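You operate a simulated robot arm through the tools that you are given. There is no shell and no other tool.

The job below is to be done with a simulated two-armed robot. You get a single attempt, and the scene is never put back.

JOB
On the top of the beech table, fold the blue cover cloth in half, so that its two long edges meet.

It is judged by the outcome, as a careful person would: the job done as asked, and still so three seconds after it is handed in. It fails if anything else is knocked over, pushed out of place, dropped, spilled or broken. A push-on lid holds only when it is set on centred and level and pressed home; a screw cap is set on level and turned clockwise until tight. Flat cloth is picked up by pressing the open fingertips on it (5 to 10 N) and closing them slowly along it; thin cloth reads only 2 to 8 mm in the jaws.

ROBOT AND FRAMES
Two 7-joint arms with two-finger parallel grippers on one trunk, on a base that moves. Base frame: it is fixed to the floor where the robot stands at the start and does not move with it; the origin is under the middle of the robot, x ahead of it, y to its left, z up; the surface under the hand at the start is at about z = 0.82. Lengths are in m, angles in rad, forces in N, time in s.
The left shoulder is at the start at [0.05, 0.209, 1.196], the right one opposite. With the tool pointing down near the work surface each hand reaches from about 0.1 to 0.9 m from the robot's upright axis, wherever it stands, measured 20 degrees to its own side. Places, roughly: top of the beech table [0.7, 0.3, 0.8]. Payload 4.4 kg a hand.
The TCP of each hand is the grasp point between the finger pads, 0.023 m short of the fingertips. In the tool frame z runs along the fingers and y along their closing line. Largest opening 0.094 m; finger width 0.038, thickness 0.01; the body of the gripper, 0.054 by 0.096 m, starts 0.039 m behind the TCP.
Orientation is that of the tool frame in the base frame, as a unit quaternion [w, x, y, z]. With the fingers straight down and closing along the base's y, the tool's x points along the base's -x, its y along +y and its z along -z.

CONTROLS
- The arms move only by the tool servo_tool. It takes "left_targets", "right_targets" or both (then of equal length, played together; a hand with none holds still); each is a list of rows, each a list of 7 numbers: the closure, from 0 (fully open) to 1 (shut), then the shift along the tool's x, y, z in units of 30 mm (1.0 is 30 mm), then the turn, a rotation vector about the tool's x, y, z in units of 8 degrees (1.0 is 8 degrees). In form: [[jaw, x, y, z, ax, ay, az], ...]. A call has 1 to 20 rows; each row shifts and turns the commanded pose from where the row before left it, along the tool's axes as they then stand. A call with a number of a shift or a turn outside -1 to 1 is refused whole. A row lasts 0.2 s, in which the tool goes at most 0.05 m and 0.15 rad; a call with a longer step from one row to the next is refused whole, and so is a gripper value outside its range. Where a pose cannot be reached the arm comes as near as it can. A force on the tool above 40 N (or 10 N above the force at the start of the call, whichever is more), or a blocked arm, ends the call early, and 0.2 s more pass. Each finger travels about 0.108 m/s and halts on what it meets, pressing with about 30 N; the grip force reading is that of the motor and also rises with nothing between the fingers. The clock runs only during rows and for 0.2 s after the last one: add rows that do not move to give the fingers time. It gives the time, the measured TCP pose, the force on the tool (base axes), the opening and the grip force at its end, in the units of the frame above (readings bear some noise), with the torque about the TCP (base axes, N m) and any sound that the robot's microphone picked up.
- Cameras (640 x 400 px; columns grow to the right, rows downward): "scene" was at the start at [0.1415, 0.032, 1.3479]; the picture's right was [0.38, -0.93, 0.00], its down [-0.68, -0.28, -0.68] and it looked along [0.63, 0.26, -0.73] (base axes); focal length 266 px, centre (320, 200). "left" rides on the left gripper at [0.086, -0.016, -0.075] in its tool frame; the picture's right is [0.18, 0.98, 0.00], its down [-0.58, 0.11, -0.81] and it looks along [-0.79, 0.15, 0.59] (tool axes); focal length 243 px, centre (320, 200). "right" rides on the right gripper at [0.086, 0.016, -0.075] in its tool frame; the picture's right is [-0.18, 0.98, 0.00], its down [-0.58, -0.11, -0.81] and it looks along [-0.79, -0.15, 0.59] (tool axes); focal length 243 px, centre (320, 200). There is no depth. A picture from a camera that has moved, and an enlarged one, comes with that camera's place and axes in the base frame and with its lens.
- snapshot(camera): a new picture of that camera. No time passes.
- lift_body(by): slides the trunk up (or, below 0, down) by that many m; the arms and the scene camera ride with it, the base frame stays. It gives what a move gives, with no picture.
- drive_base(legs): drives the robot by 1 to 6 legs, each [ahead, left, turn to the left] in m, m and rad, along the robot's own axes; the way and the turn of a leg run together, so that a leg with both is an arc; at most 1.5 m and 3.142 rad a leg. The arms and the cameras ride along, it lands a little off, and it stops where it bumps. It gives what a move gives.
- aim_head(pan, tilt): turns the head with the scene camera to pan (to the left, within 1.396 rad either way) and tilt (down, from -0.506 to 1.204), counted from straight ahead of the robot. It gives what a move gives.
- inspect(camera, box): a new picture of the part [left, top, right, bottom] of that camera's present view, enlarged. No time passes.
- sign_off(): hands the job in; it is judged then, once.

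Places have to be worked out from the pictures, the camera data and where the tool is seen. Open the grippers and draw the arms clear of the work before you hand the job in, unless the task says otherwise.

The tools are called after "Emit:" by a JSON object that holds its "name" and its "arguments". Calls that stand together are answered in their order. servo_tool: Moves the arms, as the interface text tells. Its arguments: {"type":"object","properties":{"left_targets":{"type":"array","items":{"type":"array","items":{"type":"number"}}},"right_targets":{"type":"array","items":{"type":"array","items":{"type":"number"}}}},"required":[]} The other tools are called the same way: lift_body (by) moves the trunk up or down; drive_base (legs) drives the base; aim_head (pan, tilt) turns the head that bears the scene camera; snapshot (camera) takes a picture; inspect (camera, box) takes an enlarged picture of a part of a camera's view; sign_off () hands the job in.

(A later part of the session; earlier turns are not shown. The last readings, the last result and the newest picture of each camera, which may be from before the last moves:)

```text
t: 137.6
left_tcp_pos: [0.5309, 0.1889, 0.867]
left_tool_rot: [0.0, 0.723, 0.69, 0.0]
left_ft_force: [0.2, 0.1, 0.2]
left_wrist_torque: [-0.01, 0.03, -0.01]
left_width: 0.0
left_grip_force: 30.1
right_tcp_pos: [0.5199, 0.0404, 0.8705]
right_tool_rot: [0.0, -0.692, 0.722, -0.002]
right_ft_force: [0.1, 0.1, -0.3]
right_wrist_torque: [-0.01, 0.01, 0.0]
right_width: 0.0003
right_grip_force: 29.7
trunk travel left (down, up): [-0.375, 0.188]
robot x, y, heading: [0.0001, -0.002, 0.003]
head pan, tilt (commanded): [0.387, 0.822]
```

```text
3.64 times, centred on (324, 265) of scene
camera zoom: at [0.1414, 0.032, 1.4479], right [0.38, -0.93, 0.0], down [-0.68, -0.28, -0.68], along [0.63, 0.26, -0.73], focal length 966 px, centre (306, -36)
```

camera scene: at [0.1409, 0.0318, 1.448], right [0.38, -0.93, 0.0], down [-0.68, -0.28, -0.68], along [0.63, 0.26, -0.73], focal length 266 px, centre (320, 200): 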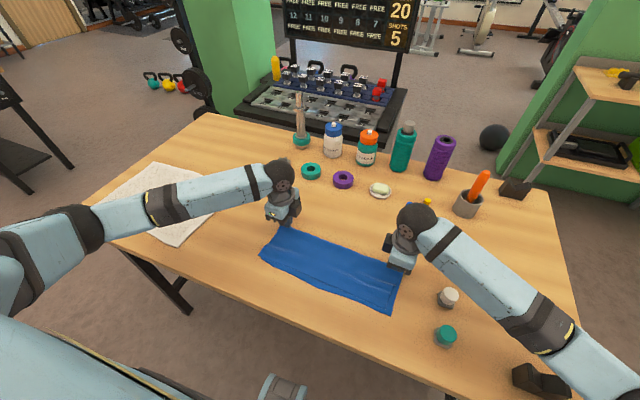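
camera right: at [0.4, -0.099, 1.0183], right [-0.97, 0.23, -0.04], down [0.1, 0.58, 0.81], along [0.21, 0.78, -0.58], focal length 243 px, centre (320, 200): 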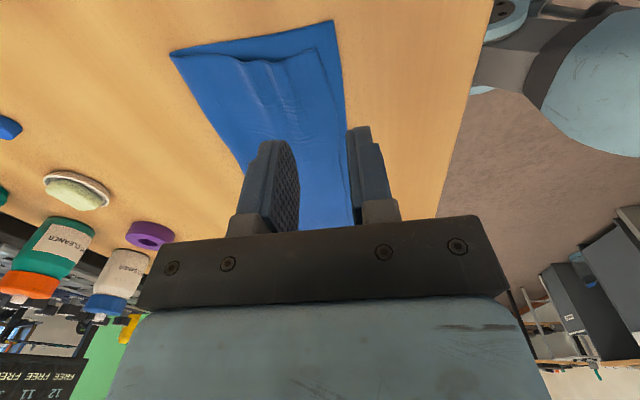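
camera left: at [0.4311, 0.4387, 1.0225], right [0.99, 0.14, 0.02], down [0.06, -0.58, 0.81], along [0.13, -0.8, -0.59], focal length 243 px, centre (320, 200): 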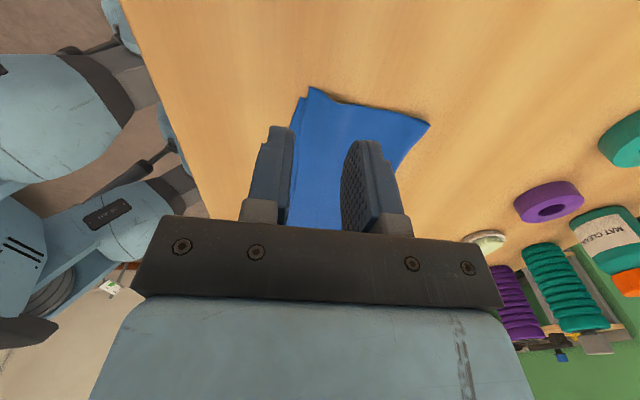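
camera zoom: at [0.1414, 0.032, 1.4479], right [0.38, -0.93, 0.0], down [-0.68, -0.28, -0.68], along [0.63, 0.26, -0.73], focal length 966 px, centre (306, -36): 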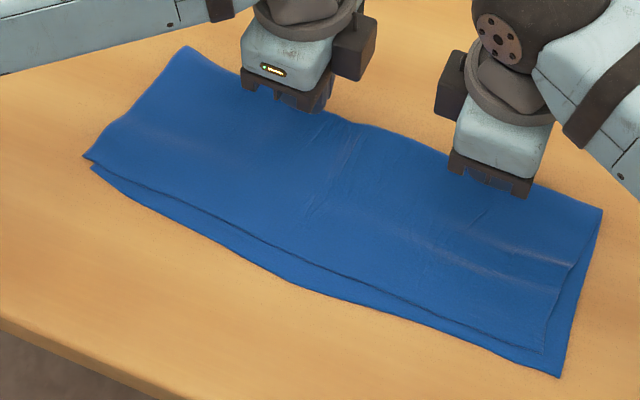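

The fold is flatter. A ridge of slack remains about 4 cm behind the front edge, so I pat straight down in steps from the fold side toward the front edge, which works the slack toward the hem.

Emit:
{"name": "servo_tool", "arguments": {"left_targets": [[1, 0.163, -0.442, 0, 0, 0, 0], [1, 0.163, -0.442, 0, 0, 0, 0], [1, 0, 0, 0.3, 0, 0, 0], [1, 0, 0, 0.25, 0, 0, 0], [1, 0, 0, 0.14, 0, 0, 0], [1, 0, 0, -0.4, 0, 0, 0], [1, 0, -0.6, 0, 0, 0, 0], [1, 0, 0, 0.25, 0, 0, 0], [1, 0, 0, 0.15, 0, 0, 0], [1, 0, 0, -0.4, 0, 0, 0], [1, 0, -0.6, 0, 0, 0, 0], [1, 0, 0, 0.25, 0, 0, 0], [1, 0, 0, 0.15, 0, 0, 0], [1, 0, 0, -0.4, 0, 0, 0], [1, 0, -0.6, 0, 0, 0, 0], [1, 0, 0, 0.25, 0, 0, 0], [1, 0, 0, 0.15, 0, 0, 0], [1, 0, 0, -0.4, 0, 0, 0], [1, 0, 0, -0.4, 0, 0, 0], [1, 0, 0, 0, 0, 0, 0]], "right_targets": [[1, 0.355, 0.45, 0, 0, 0, 0], [1, 0.355, 0.45, 0, 0, 0, 0], [1, 0, 0, 0.3, 0, 0, 0], [1, 0, 0, 0.3, 0, 0, 0], [1, 0, 0, 0.2, 0, 0, 0], [1, 0, 0, -0.4, 0, 0, 0], [1, 0, 0.467, 0, 0, 0, 0], [1, 0, 0, 0.25, 0, 0, 0], [1, 0, 0, 0.15, 0, 0, 0], [1, 0, 0, -0.4, 0, 0, 0], [1, 0, 0.467, 0, 0, 0, 0], [1, 0, 0, 0.25, 0, 0, 0], [1, 0, 0, 0.15, 0, 0, 0], [1, 0, 0, -0.4, 0, 0, 0], [1, 0, 0.467, 0, 0, 0, 0], [1, 0, 0, 0.25, 0, 0, 0], [1, 0, 0, 0.15, 0, 0, 0], [1, 0, 0, -0.4, 0, 0, 0], [1, 0, 0, -0.4, 0, 0, 0], [1, 0, 0, 0, 0, 0, 0]]}}

Emit:
{"name": "inspect", "arguments": {"camera": "scene", "box": [236, 210, 412, 320]}}

Emit:
{"name": "inspect", "arguments": {"camera": "left", "box": [160, 0, 480, 200]}}

Emit:
{"name": "inspect", "arguments": {"camera": "right", "box": [160, 0, 480, 200]}}

```text
t: 141.8
left_tcp_pos: [0.4516, 0.2011, 0.8727]
left_tool_rot: [0.0, 0.722, 0.691, -0.001]
left_ft_force: [0.4, 0.0, -0.9]
left_wrist_torque: [0.0, 0.04, -0.01]
left_width: 0.0
left_grip_force: 30.2
right_tcp_pos: [0.4499, 0.0229, 0.8708]
right_tool_rot: [0.0, -0.691, 0.722, -0.001]
right_ft_force: [0.6, -0.1, -0.2]
right_wrist_torque: [0.02, 0.0, 0.03]
right_width: 0.0
right_grip_force: 30.2
trunk travel left (down, up): [-0.375, 0.188]
robot x, y, heading: [-0.0023, 0.0008, -0.001]
head pan, tilt (commanded): [0.387, 0.822]
```

```text
3.64 times, centred on (324, 265) of scene
camera zoom: at [0.1415, 0.032, 1.4479], right [0.38, -0.93, 0.0], down [-0.68, -0.28, -0.68], along [0.63, 0.26, -0.73], focal length 966 px, centre (306, -36)
```

zoom: 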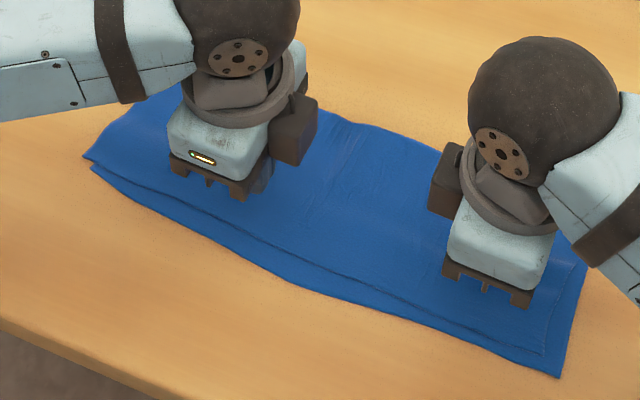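

```text
2.00 times, centred on (320, 100) of left
camera zoom: at [0.4393, 0.2869, 0.9482], right [0.99, 0.14, 0.0], down [0.08, -0.59, 0.81], along [0.11, -0.8, -0.59], focal length 485 px, centre (320, 400)
```

zoom: 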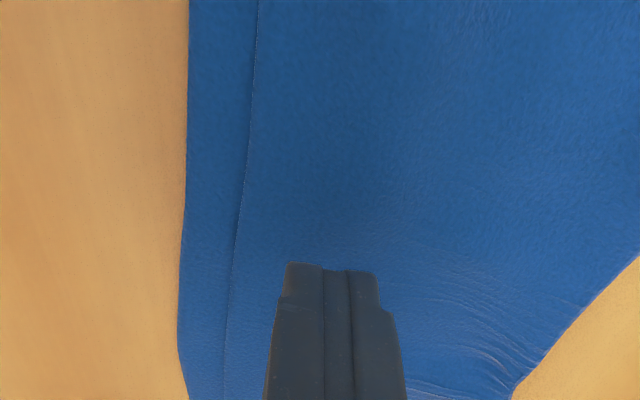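

```text
2.00 times, centred on (320, 100) of right
camera zoom: at [0.43, -0.0618, 0.9453], right [-0.97, 0.23, 0.0], down [0.13, 0.58, 0.81], along [0.18, 0.78, -0.59], focal length 485 px, centre (320, 400)
```

zoom: 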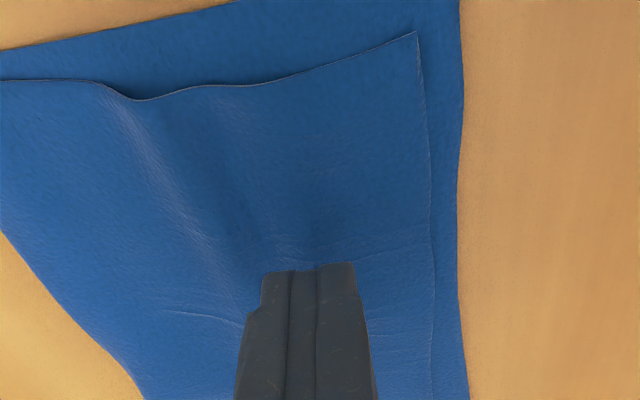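

The cloth is flatter, and the widest remaining gap, about 1.5 cm, is around the middle. I retract the right hand and do one more holding stroke there with the left hand at y≈0.17.

Emit:
{"name": "servo_tool", "arguments": {"left_targets": [[0.95, -0.27, -0.243, 0, -0.16, 0, 0], [0.9, -0.27, -0.243, 0, 0, 0, 0], [0.85, -0.27, -0.243, 0, 0, 0, 0], [0.819, -0.27, -0.243, 0, 0, 0, 0], [0.819, 0, 0, 0, 0, 0, 0], [0.819, 0, 0, 0, 0, 0, 0], [0.819, 0, 0, 0.2, 0, 0, 0], [0.819, 0, 0, 0.2, 0, 0, 0], [0.819, 0, 0, 0.2, 0, 0, 0], [0.819, 0, 0, 0.12, 0, 0, 0], [0.819, 0, 0, 0, 0, 0, 0]], "right_targets": [[0.9, 0, 0, -0.5, 0, 0, 0], [0.8, 0.3, 0, -0.8, 0, 0, 0], [0.7, 0.6, 0, -0.8, 0, 0, 0], [0.6, 0.8, 0, -0.6, 0, 0, 0], [0.6, 0.9, 0, 0, 0, 0, 0], [0.6, 0.9, 0, 0, 0, 0, 0], [0.6, 0.5, 0, 0, 0, 0, 0], [0.6, 0, 0, 0, 0, 0, 0], [0.6, 0, 0, 0, 0, 0, 0], [0.6, 0, 0, 0, 0, 0, 0], [0.6, 0, 0, 0, 0, 0, 0]]}}

Emit:
{"name": "inspect", "arguments": {"camera": "left", "box": [160, 20, 480, 220]}}

Emit:
{"name": "snapshot", "arguments": {"camera": "scene"}}

```text
t: 144.2
left_tcp_pos: [0.4224, 0.1718, 0.8502]
left_tool_rot: [0.008, 0.722, 0.691, 0.008]
left_ft_force: [-0.5, -0.6, -0.4]
left_wrist_torque: [-0.02, 0.02, 0.03]
left_width: 0.0167
left_grip_force: 0.1
right_tcp_pos: [0.4439, -0.0981, 0.9503]
right_tool_rot: [0.0, -0.692, 0.722, 0.0]
right_ft_force: [-0.1, 0.3, 0.1]
right_wrist_torque: [0.0, 0.02, 0.0]
right_width: 0.0377
right_grip_force: 0.0
trunk travel left (down, up): [-0.375, 0.188]
robot x, y, heading: [0.0001, 0.0025, 0.002]
head pan, tilt (commanded): [0.387, 0.822]
```

```text
2.00 times, centred on (320, 120) of left
camera zoom: at [0.4084, 0.2568, 0.9259], right [0.99, 0.14, 0.02], down [0.07, -0.59, 0.81], along [0.13, -0.8, -0.59], focal length 485 px, centre (320, 360)
```

zoom: 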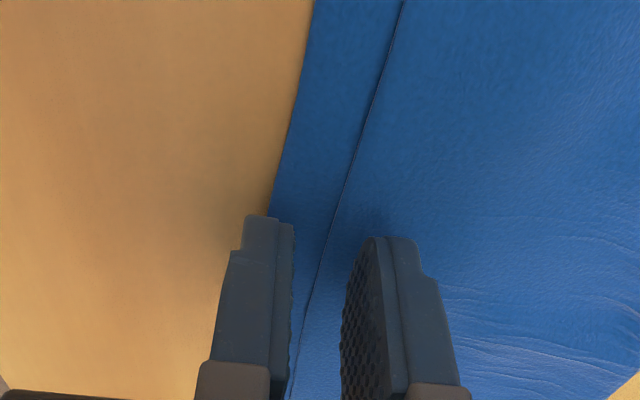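

```text
taken
camera scene: at [0.1415, 0.032, 1.4479], right [0.38, -0.93, 0.0], down [-0.68, -0.28, -0.68], along [0.63, 0.26, -0.73], focal length 266 px, centre (320, 200)
```

scene: 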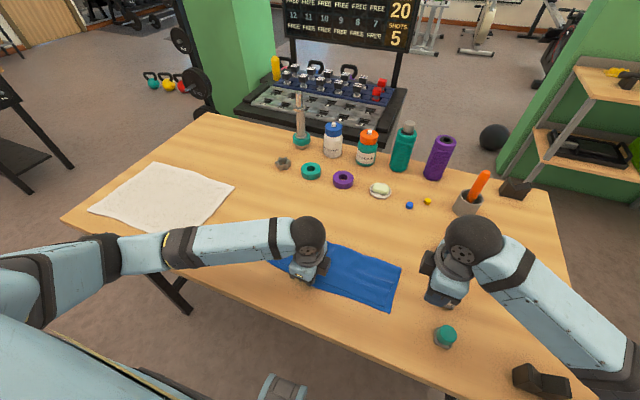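

The fingers are placed right at the middle. I lower and press firmly in small steps.

Emit:
{"name": "servo_tool", "arguments": {"left_targets": [[0.819, 0, 0, 0.06, 0, 0, 0], [0.819, 0, 0, 0.05, 0, 0, 0], [0.819, 0, 0, 0.03, 0, 0, 0], [0.819, 0, 0, 0, 0, 0, 0]]}}

```text
t: 145.2
left_tcp_pos: [0.4221, 0.1717, 0.8456]
left_tool_rot: [0.008, 0.722, 0.691, 0.008]
left_ft_force: [0.4, 0.5, 0.9]
left_wrist_torque: [-0.03, -0.03, 0.0]
left_width: 0.0172
left_grip_force: 0.1
right_tcp_pos: [0.4439, -0.0975, 0.95]
right_tool_rot: [0.001, -0.692, 0.722, -0.001]
right_ft_force: [0.0, 0.3, -0.7]
right_wrist_torque: [-0.01, 0.01, 0.0]
right_width: 0.0377
right_grip_force: 0.0
trunk travel left (down, up): [-0.375, 0.188]
robot x, y, heading: [-0.0004, 0.0008, -0.002]
head pan, tilt (commanded): [0.387, 0.822]
```

Emit:
{"name": "servo_tool", "arguments": {"left_targets": [[0.819, 0, 0, 0.045, 0, 0, 0], [0.819, 0, 0, 0, 0, 0, 0]]}}

```text
t: 145.8
left_tcp_pos: [0.4219, 0.1712, 0.8444]
left_tool_rot: [0.008, 0.722, 0.692, 0.008]
left_ft_force: [1.9, -0.8, 9.1]
left_wrist_torque: [-0.03, -0.04, 0.0]
left_width: 0.0174
left_grip_force: 0.5
right_tcp_pos: [0.441, -0.0971, 0.9509]
right_tool_rot: [0.0, -0.692, 0.722, 0.0]
right_ft_force: [-0.3, -1.7, -0.3]
right_wrist_torque: [-0.01, -0.03, 0.03]
right_width: 0.0375
right_grip_force: 0.1
trunk travel left (down, up): [-0.375, 0.188]
robot x, y, heading: [-0.0012, -0.0022, 0.003]
head pan, tilt (commanded): [0.387, 0.822]
```

The press is a balanced 9 N. I add a little more and close slowly with the outer finger held still.

Emit:
{"name": "servo_tool", "arguments": {"left_targets": [[0.819, 0, 0, 0.012, -0.03, 0, 0], [0.832, 0, -0.02, 0, 0, 0, 0], [0.845, 0, -0.02, 0, 0, 0, 0], [0.858, 0, -0.02, 0, 0, 0, 0], [0.871, 0, -0.02, 0, 0, 0, 0], [0.884, 0, -0.02, 0, 0, 0, 0], [0.897, 0, -0.02, 0, 0, 0, 0], [0.91, 0, -0.02, 0, 0, 0, 0], [0.923, 0, -0.02, 0, 0, 0, 0], [0.923, 0, 0, 0, 0, 0, 0]]}}

Emit:
{"name": "inspect", "arguments": {"camera": "left", "box": [160, 20, 480, 220]}}

```text
t: 147.9
left_tcp_pos: [0.4173, 0.1702, 0.8444]
left_tool_rot: [0.013, 0.723, 0.691, 0.01]
left_ft_force: [-3.8, 0.9, 16.6]
left_wrist_torque: [0.04, 0.08, 0.01]
left_width: 0.0073
left_grip_force: 0.1
right_tcp_pos: [0.4431, -0.0975, 0.9498]
right_tool_rot: [0.001, -0.692, 0.722, -0.001]
right_ft_force: [-0.8, -0.1, -0.3]
right_wrist_torque: [-0.03, 0.01, 0.0]
right_width: 0.0376
right_grip_force: 0.2
trunk travel left (down, up): [-0.375, 0.188]
robot x, y, heading: [-0.0019, -0.002, 0.001]
head pan, tilt (commanded): [0.387, 0.822]
stopped in row 10 (left hand): the force on the tool passed its limit at 41 N (the readings are from after the stop); the commanded pose is now the measured one
```

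```text
2.00 times, centred on (320, 120) of left
camera zoom: at [0.4028, 0.2556, 0.9199], right [0.99, 0.14, 0.03], down [0.06, -0.58, 0.81], along [0.13, -0.8, -0.58], focal length 485 px, centre (320, 360)
```

zoom: 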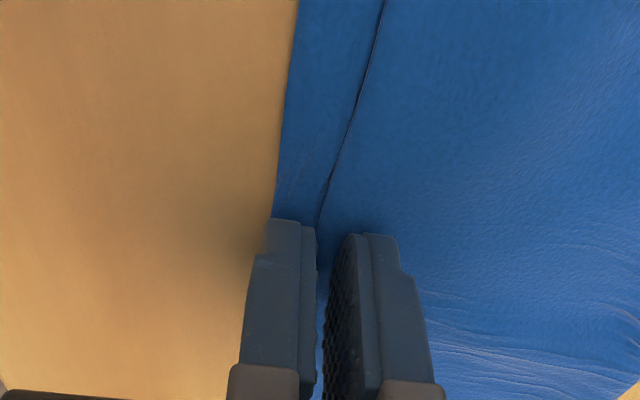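

The top edge advanced again; the force spike shows the fingers are nearly together, so I stop here. I lift straight up and clear both hands for a final look.

Emit:
{"name": "servo_tool", "arguments": {"left_targets": [[0.92, 0, 0, -0.1, 0, 0, 0], [0.9, 0, 0, -0.3, 0, 0, 0], [0.85, 0, 0, -0.7, 0, 0, 0], [0.8, 0.5, 0, -0.9, 0, 0, 0], [0.7, 0.9, 0, -0.9, 0, 0, 0], [0.6, 0.95, 0, -0.6, 0, 0, 0], [0.6, 0.95, 0, -0.3, 0, 0, 0], [0.6, 0.95, 0, 0, 0, 0, 0], [0.6, 0.95, 0, 0, 0, 0, 0], [0.6, 0.95, 0, 0, 0, 0, 0], [0.6, 0, 0, 0, 0, 0, 0]], "right_targets": [[0.6, 0, 0, -0.3, 0, 0, 0], [0.6, 0, 0, -0.4, 0, 0, 0], [0.6, 0, 0, -0.4, 0, 0, 0], [0.6, 0.3, 0, -0.4, 0, 0, 0], [0.6, 0.5, 0, 0, 0, 0, 0], [0.6, 0.5, 0, 0, 0, 0, 0], [0.6, 0.5, 0, 0, 0, 0, 0], [0.6, 0, 0, 0, 0, 0, 0], [0.6, 0, 0, 0, 0, 0, 0], [0.6, 0, 0, 0, 0, 0, 0], [0.6, 0, 0, 0, 0, 0, 0]]}}

Emit:
{"name": "snapshot", "arguments": {"camera": "scene"}}

Emit:
{"name": "inspect", "arguments": {"camera": "scene", "box": [246, 215, 406, 315]}}

Emit:
{"name": "inspect", "arguments": {"camera": "left", "box": [160, 0, 480, 200]}}

Emit:
{"name": "inspect", "arguments": {"camera": "right", "box": [160, 0, 480, 200]}}

```text
t: 150.3
left_tcp_pos: [0.4196, 0.3549, 0.9545]
left_tool_rot: [0.011, 0.722, 0.691, 0.01]
left_ft_force: [0.2, 0.2, -0.2]
left_wrist_torque: [0.01, 0.0, 0.01]
left_width: 0.0375
left_grip_force: 0.0
right_tcp_pos: [0.4424, -0.1518, 0.9942]
right_tool_rot: [0.0, -0.692, 0.722, -0.001]
right_ft_force: [0.1, 1.2, 0.3]
right_wrist_torque: [0.02, 0.01, 0.02]
right_width: 0.0377
right_grip_force: 0.0
trunk travel left (down, up): [-0.375, 0.188]
robot x, y, heading: [0.0003, 0.0005, -0.004]
head pan, tilt (commanded): [0.387, 0.822]
```

```text
taken
camera scene: at [0.1418, 0.0317, 1.4479], right [0.38, -0.93, 0.0], down [-0.68, -0.28, -0.68], along [0.63, 0.26, -0.73], focal length 266 px, centre (320, 200)
```

scene: 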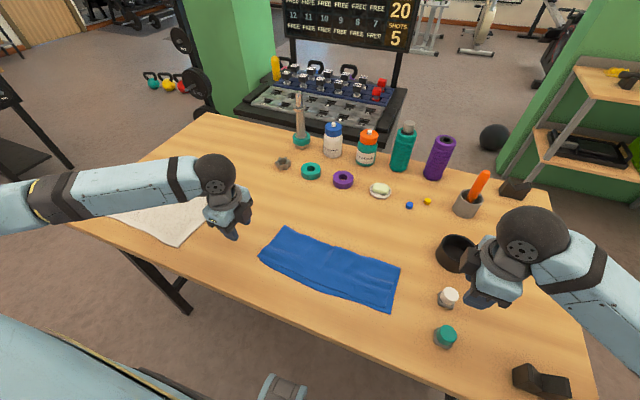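

```text
4.00 times, centred on (326, 265) of scene
camera zoom: at [0.1418, 0.0317, 1.4479], right [0.38, -0.93, 0.0], down [-0.68, -0.28, -0.68], along [0.63, 0.26, -0.73], focal length 1062 px, centre (296, -60)
```

zoom: 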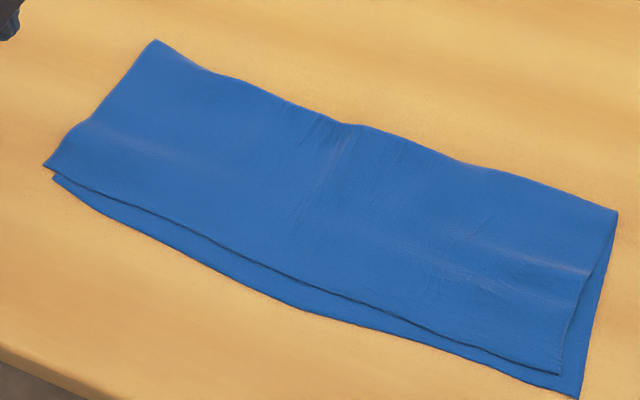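

```text
2.00 times, centred on (320, 100) of left
camera zoom: at [0.4057, 0.4405, 1.03], right [0.99, 0.14, 0.03], down [0.06, -0.58, 0.81], along [0.13, -0.8, -0.59], focal length 485 px, centre (320, 400)
```

zoom: 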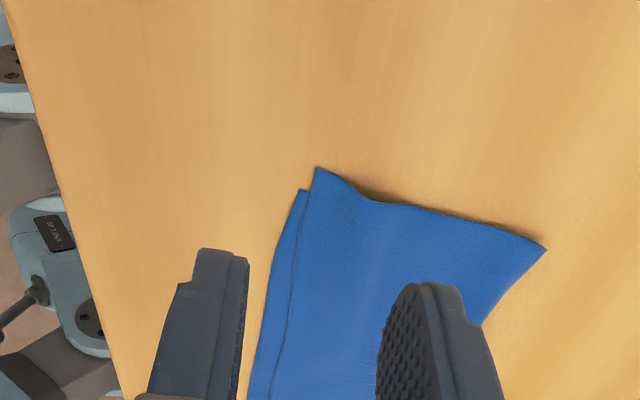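

```text
2.00 times, centred on (320, 100) of right
camera zoom: at [0.4214, -0.2383, 1.0694], right [-0.97, 0.23, 0.0], down [0.13, 0.58, 0.81], along [0.18, 0.79, -0.59], focal length 485 px, centre (320, 400)
```

zoom: 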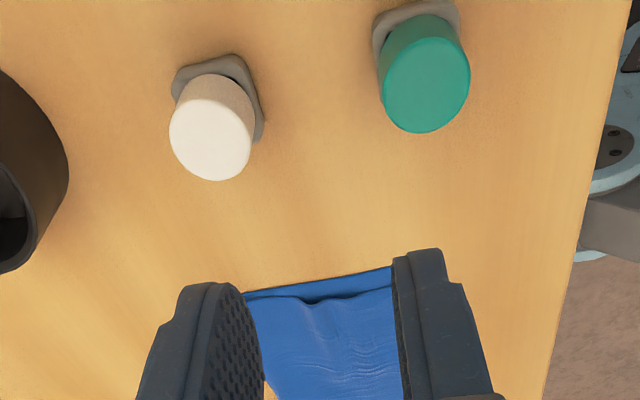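

The cloth is folded flat with its edges nearly together, and everything else is where it was. I zoom in on the front edge to judge the remaining gap.

Emit:
{"name": "inspect", "arguments": {"camera": "scene", "box": [252, 245, 332, 295]}}

Emit:
{"name": "inspect", "arguments": {"camera": "scene", "box": [322, 270, 402, 320]}}

```text
8.00 times, centred on (292, 270) of scene
camera zoom: at [0.1418, 0.0317, 1.4479], right [0.38, -0.93, 0.0], down [-0.68, -0.28, -0.68], along [0.63, 0.26, -0.73], focal length 2125 px, centre (544, -360)
```

zoom: 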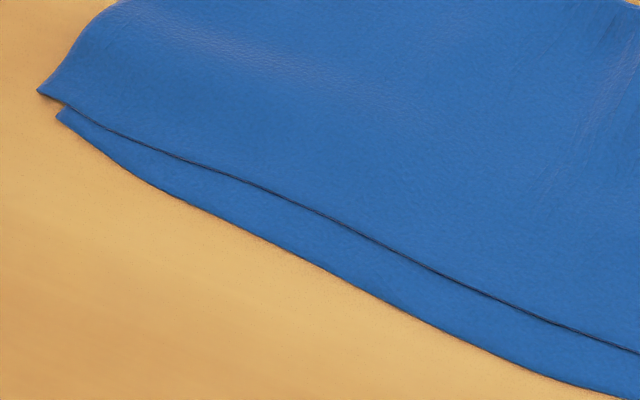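

```text
8.00 times, centred on (362, 295) of scene
camera zoom: at [0.1418, 0.0317, 1.4479], right [0.38, -0.93, 0.0], down [-0.68, -0.28, -0.68], along [0.63, 0.26, -0.73], focal length 2125 px, centre (-16, -560)
```

zoom: 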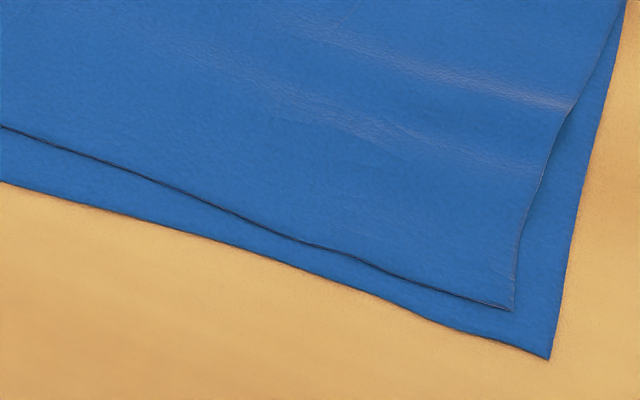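

The gap is now about 0.3 to 1 cm at both ends and 1.5 cm in the middle, where the fold hasn't been patted yet. I move the left hand, closed, over the middle of the fold to pat it down.

Emit:
{"name": "servo_tool", "arguments": {"left_targets": [[0.8, -0.617, 0.3125, 0, 0.2, 0, 0], [1, -0.617, 0.3125, 0, 0, 0, 0], [1, -0.617, 0.3125, 0.1, 0, 0, 0], [1, -0.617, 0.3125, 0.1, 0, 0, 0], [1, -0.617, 0.3125, 0.2, 0, 0, 0], [1, -0.617, 0.3125, 0.3, 0, 0, 0], [1, -0.617, 0.3125, 0.3, 0, 0, 0], [1, -0.617, 0.3125, 0.35, 0, 0, 0], [1, -0.617, 0.3125, 0.35, 0, 0, 0], [1, -0.617, 0.3125, 0.35, 0, 0, 0], [1, -0.617, 0.3125, 0.4, 0, 0, 0], [1, -0.617, 0.3125, 0.4, 0, 0, 0], [1, 0, 0, 0, 0, 0, 0]]}}

Emit:
{"name": "inspect", "arguments": {"camera": "left", "box": [160, 20, 480, 220]}}

Emit:
{"name": "snapshot", "arguments": {"camera": "scene"}}

```text
t: 153.1
left_tcp_pos: [0.5245, 0.1276, 0.8713]
left_tool_rot: [0.002, 0.722, 0.692, 0.0]
left_ft_force: [-0.4, 0.3, 1.1]
left_wrist_torque: [-0.05, -0.01, 0.02]
left_width: 0.0001
left_grip_force: 30.5
right_tcp_pos: [0.4409, -0.1523, 0.9949]
right_tool_rot: [0.001, -0.692, 0.722, 0.0]
right_ft_force: [-0.4, -0.2, 0.0]
right_wrist_torque: [0.02, -0.03, 0.02]
right_width: 0.0375
right_grip_force: 0.0
trunk travel left (down, up): [-0.375, 0.188]
robot x, y, heading: [-0.0017, 0.0015, -0.003]
head pan, tilt (commanded): [0.387, 0.822]
```

```text
2.00 times, centred on (320, 120) of left
camera zoom: at [0.5122, 0.2133, 0.9473], right [0.99, 0.14, 0.0], down [0.08, -0.58, 0.81], along [0.12, -0.8, -0.59], focal length 485 px, centre (320, 360)
```

zoom: 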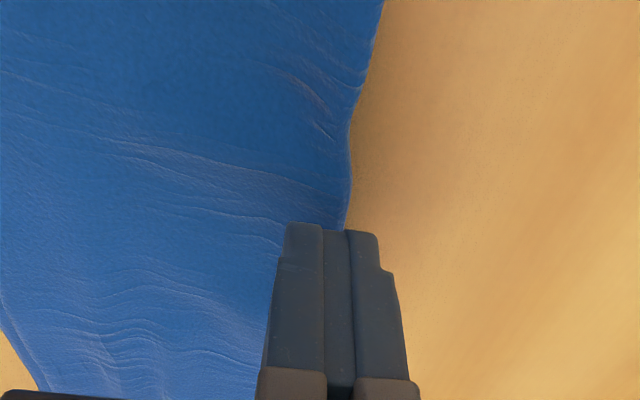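

```text
taken
camera scene: at [0.1413, 0.0326, 1.4479], right [0.38, -0.93, 0.0], down [-0.68, -0.28, -0.68], along [0.63, 0.26, -0.73], focal length 266 px, centre (320, 200)
```

scene: 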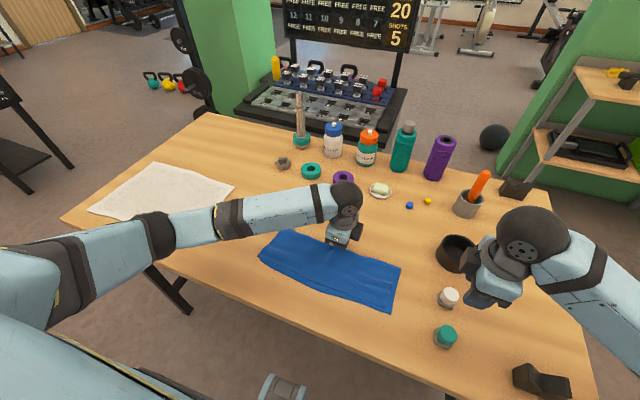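

Emit:
{"name": "servo_tool", "arguments": {"left_targets": [[1, 0, 0, 0.35, 0, 0, 0], [1, 0, 0, 0.3, 0, 0, 0], [1, 0, 0, 0.22, 0, 0, 0], [1, 0, 0, -0.4, 0, 0, 0], [1, 0, -0.55, 0, 0, 0, 0], [1, 0, 0, 0.25, 0, 0, 0], [1, 0, 0, 0.15, 0, 0, 0], [1, 0, 0, -0.4, 0, 0, 0], [1, 0, -0.55, 0, 0, 0, 0], [1, 0, 0, 0.25, 0, 0, 0], [1, 0, 0, 0.15, 0, 0, 0], [1, 0, 0, -0.4, 0, 0, 0], [1, 0, -0.55, 0, 0, 0, 0], [1, 0, 0, 0.25, 0, 0, 0], [1, 0, 0, 0.15, 0, 0, 0], [1, 0, 0, -0.4, 0, 0, 0], [1, 0, -0.55, 0, 0, 0, 0], [1, 0, 0, 0.25, 0, 0, 0], [1, 0, 0, 0.15, 0, 0, 0], [1, 0, 0, 0, 0, 0, 0]]}}

Emit:
{"name": "inspect", "arguments": {"camera": "left", "box": [160, 20, 480, 220]}}

```text
t: 157.3
left_tcp_pos: [0.4589, 0.1323, 0.8459]
left_tool_rot: [0.001, 0.722, 0.692, 0.0]
left_ft_force: [0.0, 0.3, -0.2]
left_wrist_torque: [0.01, 0.01, -0.01]
left_width: 0.0
left_grip_force: 29.9
right_tcp_pos: [0.4418, -0.1515, 0.9943]
right_tool_rot: [0.0, -0.692, 0.722, -0.001]
right_ft_force: [0.8, 0.5, -0.4]
right_wrist_torque: [0.02, -0.01, 0.01]
right_width: 0.0376
right_grip_force: 0.0
trunk travel left (down, up): [-0.375, 0.188]
robot x, y, heading: [0.0027, -0.0018, -0.003]
head pan, tilt (commanded): [0.387, 0.822]
```

```text
2.00 times, centred on (320, 120) of left
camera zoom: at [0.4467, 0.2171, 0.9213], right [0.99, 0.14, 0.0], down [0.08, -0.58, 0.81], along [0.12, -0.8, -0.59], focal length 485 px, centre (320, 360)
```

zoom: 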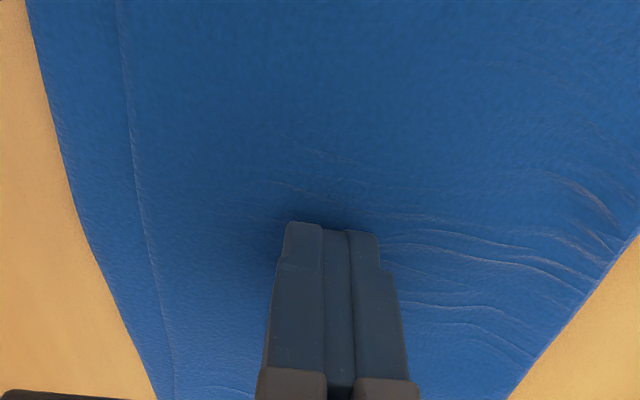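

The middle is already flat, so the remaining 1.5 cm gap needs the top layer drawn forward. I'll use a wide spread instead: the inner finger presses near the fold to anchor both layers, while the outer finger near the hem pulls the last slack forward. I reposition with the jaws wide open.

Emit:
{"name": "servo_tool", "arguments": {"left_targets": [[1, 0, 0, -0.3, 0, 0, 0], [0.9, 0, 0, -0.4, 0, 0, 0], [0.7, 0.1, 0.15, -0.2, 0, 0, 0], [0.5, 0.1, 0.15, 0, 0, 0, 0], [0.3, 0.08, 0.12, 0, 0, 0, 0], [0.277, 0, 0, 0, 0, 0, 0], [0.277, 0, 0, 0, 0.03, 0, 0], [0.277, 0, 0, 0.3, 0, 0, 0], [0.277, 0, 0, 0.3, 0, 0, 0], [0.277, 0, 0, 0.18, 0, 0, 0], [0.277, 0, 0, 0, 0, 0, 0]]}}

Emit:
{"name": "inspect", "arguments": {"camera": "left", "box": [80, 20, 560, 320]}}

```text
t: 159.7
left_tcp_pos: [0.4713, 0.138, 0.8502]
left_tool_rot: [0.0, 0.723, 0.691, -0.001]
left_ft_force: [0.0, -0.1, 0.1]
left_wrist_torque: [0.01, 0.02, 0.0]
left_width: 0.0678
left_grip_force: 0.1
right_tcp_pos: [0.4411, -0.1531, 0.9959]
right_tool_rot: [0.001, -0.692, 0.722, 0.0]
right_ft_force: [0.5, 0.6, -0.4]
right_wrist_torque: [-0.01, 0.0, 0.01]
right_width: 0.0377
right_grip_force: 0.1
trunk travel left (down, up): [-0.375, 0.188]
robot x, y, heading: [0.0038, 0.0023, -0.002]
head pan, tilt (commanded): [0.387, 0.822]
```

```text
1.33 times, centred on (320, 170) of left
camera zoom: at [0.4603, 0.2242, 0.9251], right [0.99, 0.14, 0.0], down [0.09, -0.58, 0.81], along [0.11, -0.8, -0.59], focal length 324 px, centre (320, 240)
```

zoom: 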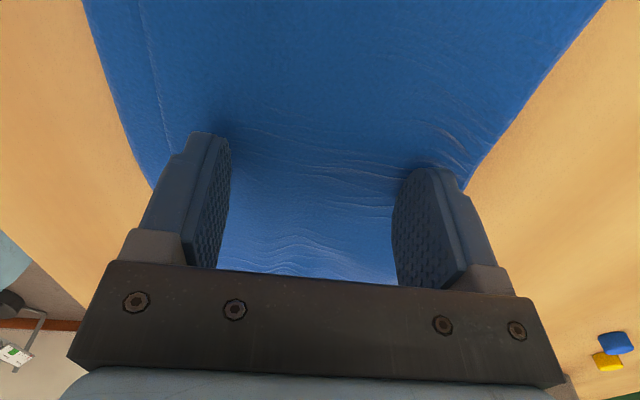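

Emit:
{"name": "servo_tool", "arguments": {"left_targets": [[0.277, 0, 0, 0.06, 0, 0, 0], [0.277, 0, 0, 0.05, 0, 0, 0], [0.277, 0, 0, 0.03, 0, 0, 0], [0.277, 0, 0, 0, 0, 0, 0]]}}

```text
t: 160.7
left_tcp_pos: [0.4718, 0.1388, 0.8457]
left_tool_rot: [0.0, 0.722, 0.692, -0.002]
left_ft_force: [-1.0, -0.3, 5.2]
left_wrist_torque: [-0.03, 0.12, 0.03]
left_width: 0.0682
left_grip_force: 0.4
right_tcp_pos: [0.4427, -0.1523, 0.9954]
right_tool_rot: [0.001, -0.692, 0.722, -0.001]
right_ft_force: [-0.3, -0.3, 0.8]
right_wrist_torque: [0.0, 0.0, -0.02]
right_width: 0.0378
right_grip_force: 0.0
trunk travel left (down, up): [-0.375, 0.188]
robot x, y, heading: [-0.0013, -0.0002, 0.002]
head pan, tilt (commanded): [0.387, 0.822]
```

Emit:
{"name": "servo_tool", "arguments": {"left_targets": [[0.277, 0, 0, 0.012, 0.08, 0, 0], [0.277, 0, 0, 0, 0, 0, 0]]}}

```text
t: 161.3
left_tcp_pos: [0.4726, 0.1398, 0.846]
left_tool_rot: [-0.004, 0.722, 0.691, -0.005]
left_ft_force: [0.3, -0.3, 4.4]
left_wrist_torque: [-0.02, -0.22, -0.04]
left_width: 0.0681
left_grip_force: 0.8
right_tcp_pos: [0.4414, -0.1534, 0.9964]
right_tool_rot: [0.001, -0.692, 0.722, 0.0]
right_ft_force: [-0.7, 0.2, -0.1]
right_wrist_torque: [0.03, 0.01, -0.05]
right_width: 0.0374
right_grip_force: 0.0
trunk travel left (down, up): [-0.375, 0.188]
robot x, y, heading: [-0.0009, -0.0007, 0.001]
head pan, tilt (commanded): [0.387, 0.822]
```

Emit:
{"name": "servo_tool", "arguments": {"left_targets": [[0.277, 0, 0, 0.018, -0.035, 0, 0], [0.277, 0, 0, 0, 0, 0, 0]]}}

```text
t: 161.9
left_tcp_pos: [0.4717, 0.1382, 0.8448]
left_tool_rot: [-0.002, 0.722, 0.691, -0.003]
left_ft_force: [1.7, -1.5, 7.5]
left_wrist_torque: [-0.07, -0.22, -0.04]
left_width: 0.0683
left_grip_force: 0.4
right_tcp_pos: [0.441, -0.1532, 0.9954]
right_tool_rot: [0.001, -0.692, 0.722, -0.001]
right_ft_force: [0.1, 0.0, -0.5]
right_wrist_torque: [0.02, -0.02, 0.0]
right_width: 0.0378
right_grip_force: 0.0
trunk travel left (down, up): [-0.375, 0.188]
robot x, y, heading: [0.0018, -0.0006, -0.001]
head pan, tilt (commanded): [0.387, 0.822]
```

The inner finger now carries most of the load. I add a touch to the outer one and spread slowly, with the inner finger held still.

Emit:
{"name": "servo_tool", "arguments": {"left_targets": [[0.277, 0, 0, 0.012, -0.015, 0, 0], [0.261, 0, -0.025, 0, 0, 0, 0], [0.245, 0, -0.025, 0, 0, 0, 0], [0.229, 0, -0.025, 0, 0, 0, 0], [0.213, 0, -0.025, 0, 0, 0, 0], [0.197, 0, -0.025, 0, 0, 0, 0], [0.181, 0, -0.025, 0, 0, 0, 0], [0.165, 0, -0.025, 0, 0, 0, 0], [0.149, 0, -0.025, 0, 0, 0, 0], [0.149, 0, 0, 0, 0, 0, 0]]}}

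Emit:
{"name": "inspect", "arguments": {"camera": "left", "box": [80, 20, 560, 320]}}

Emit:
{"name": "inspect", "arguments": {"camera": "scene", "box": [246, 215, 406, 315]}}

```text
t: 164.1
left_tcp_pos: [0.4658, 0.1381, 0.8457]
left_tool_rot: [-0.002, 0.723, 0.691, -0.003]
left_ft_force: [2.4, 0.9, 8.8]
left_wrist_torque: [0.04, -0.11, 0.03]
left_width: 0.078
left_grip_force: 0.0
right_tcp_pos: [0.441, -0.1521, 0.9959]
right_tool_rot: [0.0, -0.691, 0.722, -0.001]
right_ft_force: [0.2, 0.8, 0.0]
right_wrist_torque: [-0.02, -0.04, 0.0]
right_width: 0.0377
right_grip_force: 0.1
trunk travel left (down, up): [-0.375, 0.188]
robot x, y, heading: [-0.001, -0.0012, 0.001]
head pan, tilt (commanded): [0.387, 0.822]
```

```text
1.33 times, centred on (320, 170) of left
camera zoom: at [0.4545, 0.2245, 0.921], right [0.99, 0.14, -0.01], down [0.09, -0.58, 0.81], along [0.11, -0.8, -0.59], focal length 324 px, centre (320, 240)
```

zoom: 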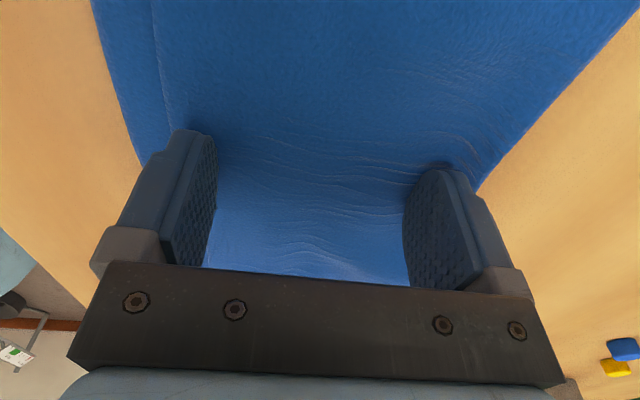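

```text
4.00 times, centred on (326, 265) of scene
camera zoom: at [0.1409, 0.032, 1.448], right [0.38, -0.93, 0.0], down [-0.68, -0.28, -0.68], along [0.63, 0.26, -0.73], focal length 1062 px, centre (296, -60)
```

zoom: 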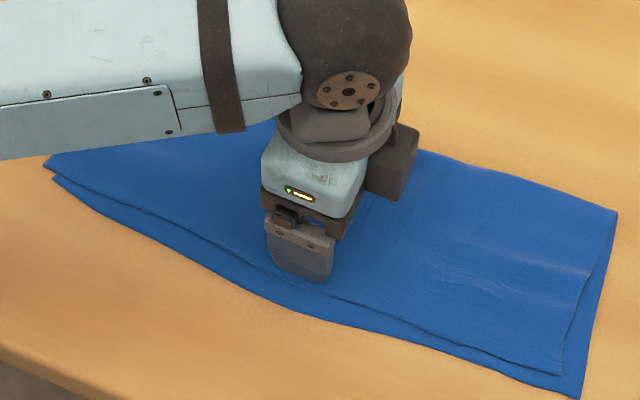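

The hem moved forward a little with no change at the fold. I lift straight up, clear the hand and take a final measurement.

Emit:
{"name": "servo_tool", "arguments": {"left_targets": [[0.149, 0, 0, -0.1, 0, 0, 0], [0.149, 0, 0, -0.3, 0, 0, 0], [0.2, 0, 0, -0.7, 0, 0, 0], [0.3, 0.5, 0, -0.9, 0, 0, 0], [0.3, 0.9, 0, -0.9, 0, 0, 0], [0.3, 0.95, 0, -0.8, 0, 0, 0], [0.3, 0.95, 0, -0.6, 0, 0, 0], [0.3, 0.95, 0, -0.3, 0, 0, 0], [0.3, 0.95, 0, 0, 0, 0, 0], [0.3, 0.95, 0, 0, 0, 0, 0], [0.3, 0.95, 0, 0, 0, 0, 0], [0.3, 0.95, 0, 0, 0, 0, 0], [0.3, 0, 0, 0, 0, 0, 0]]}}

Emit:
{"name": "snapshot", "arguments": {"camera": "scene"}}

Emit:
{"name": "inspect", "arguments": {"camera": "scene", "box": [246, 215, 406, 315]}}

Emit:
{"name": "inspect", "arguments": {"camera": "scene", "box": [252, 245, 332, 295]}}

Emit:
{"name": "inspect", "arguments": {"camera": "scene", "box": [322, 270, 402, 320]}}

```text
t: 166.9
left_tcp_pos: [0.4778, 0.3791, 0.9823]
left_tool_rot: [-0.001, 0.722, 0.692, -0.003]
left_ft_force: [-1.0, 0.4, 0.2]
left_wrist_torque: [-0.04, 0.02, -0.03]
left_width: 0.0659
left_grip_force: 0.1
right_tcp_pos: [0.4417, -0.1535, 0.9948]
right_tool_rot: [0.001, -0.691, 0.723, -0.001]
right_ft_force: [0.6, -0.2, -0.1]
right_wrist_torque: [0.03, 0.0, -0.01]
right_width: 0.0376
right_grip_force: 0.1
trunk travel left (down, up): [-0.375, 0.188]
robot x, y, heading: [0.0006, 0.0019, 0.001]
head pan, tilt (commanded): [0.387, 0.822]
```

```text
taken
camera scene: at [0.1419, 0.0316, 1.4479], right [0.38, -0.93, 0.0], down [-0.68, -0.28, -0.68], along [0.63, 0.26, -0.73], focal length 266 px, centre (320, 200)
```

scene: 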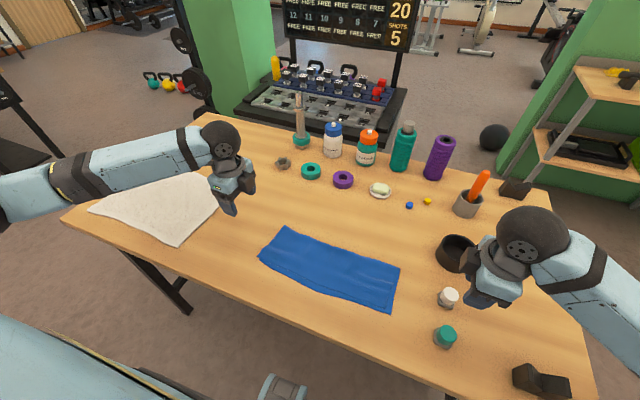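

```text
4.00 times, centred on (326, 265) of scene
camera zoom: at [0.1419, 0.0316, 1.4479], right [0.38, -0.93, 0.0], down [-0.68, -0.28, -0.68], along [0.63, 0.26, -0.73], focal length 1062 px, centre (296, -60)
```

zoom: 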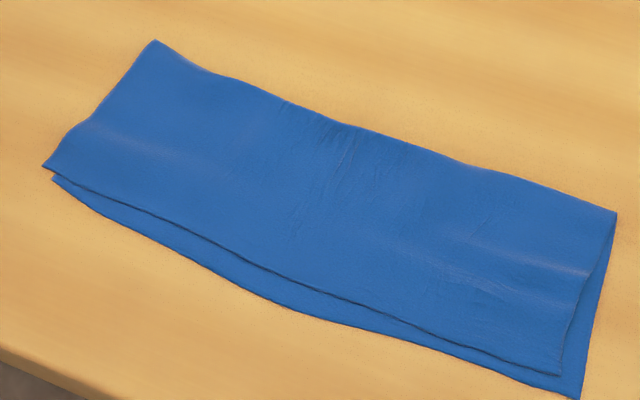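

```text
8.00 times, centred on (292, 270) of scene
camera zoom: at [0.1419, 0.0316, 1.4479], right [0.38, -0.93, 0.0], down [-0.68, -0.28, -0.68], along [0.63, 0.26, -0.73], focal length 2125 px, centre (544, -360)
```

zoom: 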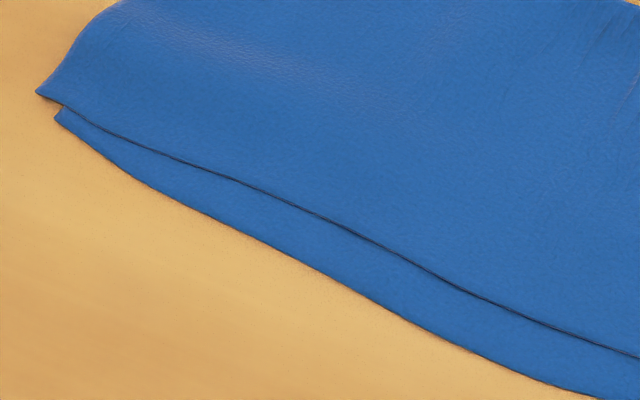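

```text
8.00 times, centred on (362, 295) of scene
camera zoom: at [0.1419, 0.0316, 1.4479], right [0.38, -0.93, 0.0], down [-0.68, -0.28, -0.68], along [0.63, 0.26, -0.73], focal length 2125 px, centre (-16, -560)
```

zoom: 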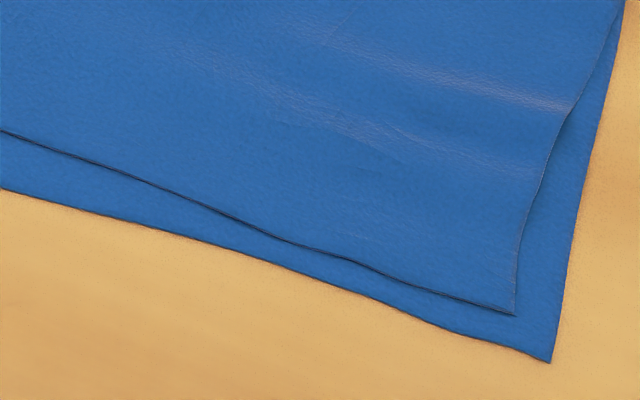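

The middle gap is still about 1.5 cm. The earlier stroke that worked best had most of its load on the outer, holding finger, so I'll try one last stroke at the middle with that bias. I move the left hand into position.

Emit:
{"name": "servo_tool", "arguments": {"left_targets": [[0.5, -0.62, -0.138, 0.15, 0, 0, 0], [0.7, -0.62, -0.138, 0.2, 0, 0, 0], [0.819, -0.62, -0.138, 0.25, 0, 0, 0], [0.819, -0.62, -0.138, 0.3, 0, 0, 0], [0.819, -0.62, -0.138, 0.3, 0, 0, 0], [0.819, -0.62, -0.138, 0.3, 0, 0, 0], [0.819, -0.62, -0.138, 0.3, 0, 0, 0], [0.819, -0.62, -0.138, 0.3, 0, 0, 0], [0.819, -0.62, -0.138, 0.3, 0, 0, 0], [0.819, -0.62, -0.138, 0.3, 0, 0, 0], [0.819, -0.62, -0.138, 0.3, 0, 0, 0], [0.819, -0.62, -0.138, 0.34, 0, 0, 0], [0.819, -0.62, -0.138, 0.34, -0.3, 0, 0], [0.819, 0, 0, 0, 0, 0, 0]]}}

Emit:
{"name": "inspect", "arguments": {"camera": "left", "box": [160, 20, 480, 220]}}

```text
t: 169.9
left_tcp_pos: [0.4121, 0.1401, 0.8726]
left_tool_rot: [0.014, 0.721, 0.692, 0.012]
left_ft_force: [0.2, -0.5, 0.4]
left_wrist_torque: [0.05, 0.03, -0.03]
left_width: 0.017
left_grip_force: 0.1
right_tcp_pos: [0.4421, -0.152, 0.9959]
right_tool_rot: [0.0, -0.691, 0.723, 0.0]
right_ft_force: [0.6, 0.1, 0.1]
right_wrist_torque: [-0.01, 0.02, -0.01]
right_width: 0.0374
right_grip_force: 0.1
trunk travel left (down, up): [-0.375, 0.188]
robot x, y, heading: [0.0024, -0.0018, 0.001]
head pan, tilt (commanded): [0.387, 0.822]
```

```text
2.00 times, centred on (320, 120) of left
camera zoom: at [0.3965, 0.2269, 0.9476], right [0.99, 0.14, 0.04], down [0.05, -0.58, 0.81], along [0.14, -0.8, -0.58], focal length 485 px, centre (320, 360)
```

zoom: 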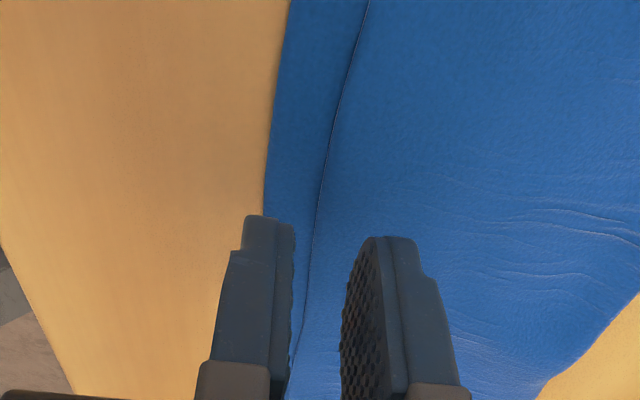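

Emit:
{"name": "servo_tool", "arguments": {"left_targets": [[0.819, 0, 0, 0.3, 0, 0, 0], [0.819, 0, 0, 0.25, 0, 0, 0], [0.819, 0, 0, 0.2, 0, 0, 0], [0.819, 0, 0, 0.1, 0, 0, 0], [0.819, 0, 0, 0.04, 0, 0, 0], [0.819, 0, 0, 0, 0, 0, 0]]}}

```text
t: 171.3
left_tcp_pos: [0.4124, 0.1419, 0.8457]
left_tool_rot: [0.014, 0.722, 0.692, 0.012]
left_ft_force: [-0.2, 0.3, 0.2]
left_wrist_torque: [0.01, -0.02, 0.04]
left_width: 0.0168
left_grip_force: 0.1
right_tcp_pos: [0.4421, -0.1529, 0.9953]
right_tool_rot: [0.001, -0.692, 0.722, -0.001]
right_ft_force: [0.4, -0.1, 0.2]
right_wrist_torque: [-0.02, 0.02, -0.04]
right_width: 0.0372
right_grip_force: 0.0
trunk travel left (down, up): [-0.375, 0.188]
robot x, y, heading: [0.0028, -0.003, -0.0]
head pan, tilt (commanded): [0.387, 0.822]
```

Emit:
{"name": "servo_tool", "arguments": {"left_targets": [[0.819, 0, 0, 0.04, 0, 0, 0], [0.819, 0, 0, 0.025, 0, 0, 0], [0.819, 0, 0, 0, 0, 0, 0]]}}

```text
t: 172.1
left_tcp_pos: [0.4135, 0.1421, 0.8447]
left_tool_rot: [0.015, 0.722, 0.691, 0.013]
left_ft_force: [-1.2, 5.3, 17.7]
left_wrist_torque: [0.18, 0.21, -0.05]
left_width: 0.0169
left_grip_force: 0.1
right_tcp_pos: [0.4412, -0.1521, 0.9969]
right_tool_rot: [0.001, -0.692, 0.722, -0.001]
right_ft_force: [-0.4, -0.4, -0.4]
right_wrist_torque: [-0.02, -0.03, 0.01]
right_width: 0.0377
right_grip_force: 0.1
trunk travel left (down, up): [-0.375, 0.188]
robot x, y, heading: [-0.0002, -0.0023, -0.002]
head pan, tilt (commanded): [0.387, 0.822]
```

The load is mostly on the outer, holding finger, as wanted. I ease it slightly and make the slow closing stroke.

Emit:
{"name": "servo_tool", "arguments": {"left_targets": [[0.819, 0, 0, -0.006, 0.06, 0, 0], [0.819, 0, 0, 0, 0, 0, 0], [0.83, 0, -0.0173, 0, 0, 0, 0], [0.841, 0, -0.0173, 0, 0, 0, 0], [0.852, 0, -0.0173, 0, 0, 0, 0], [0.863, 0, -0.0173, 0, 0, 0, 0], [0.874, 0, -0.0173, 0, 0, 0, 0], [0.885, 0, -0.0173, 0, 0, 0, 0], [0.896, 0, -0.0173, 0, 0, 0, 0], [0.907, 0, -0.0173, 0, 0, 0, 0], [0.907, 0, 0, 0, 0, 0, 0]]}}

Emit:
{"name": "inspect", "arguments": {"camera": "left", "box": [160, 20, 480, 220]}}

```text
t: 174.5
left_tcp_pos: [0.409, 0.1403, 0.845]
left_tool_rot: [0.012, 0.722, 0.691, 0.01]
left_ft_force: [4.0, -3.6, 28.0]
left_wrist_torque: [-0.05, -0.14, -0.02]
left_width: 0.0094
left_grip_force: 1.2
right_tcp_pos: [0.4407, -0.1528, 0.9952]
right_tool_rot: [0.001, -0.691, 0.723, -0.001]
right_ft_force: [1.0, -0.5, 0.9]
right_wrist_torque: [-0.01, 0.01, 0.01]
right_width: 0.0375
right_grip_force: 0.2
trunk travel left (down, up): [-0.375, 0.188]
robot x, y, heading: [0.0005, -0.001, -0.001]
head pan, tilt (commanded): [0.387, 0.822]
```

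```text
2.00 times, centred on (320, 120) of left
camera zoom: at [0.3946, 0.2263, 0.9201], right [0.99, 0.14, 0.03], down [0.06, -0.58, 0.81], along [0.13, -0.8, -0.59], focal length 485 px, centre (320, 360)
```

zoom: 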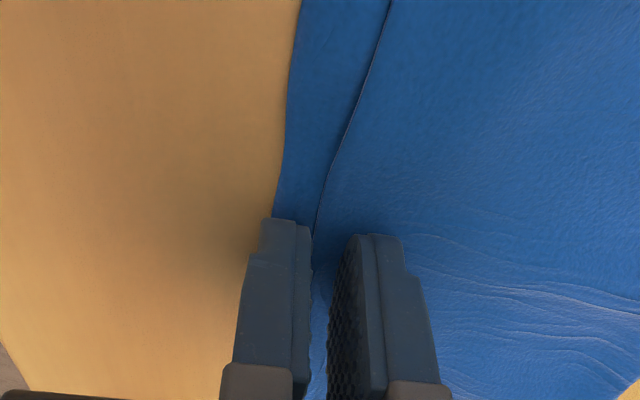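

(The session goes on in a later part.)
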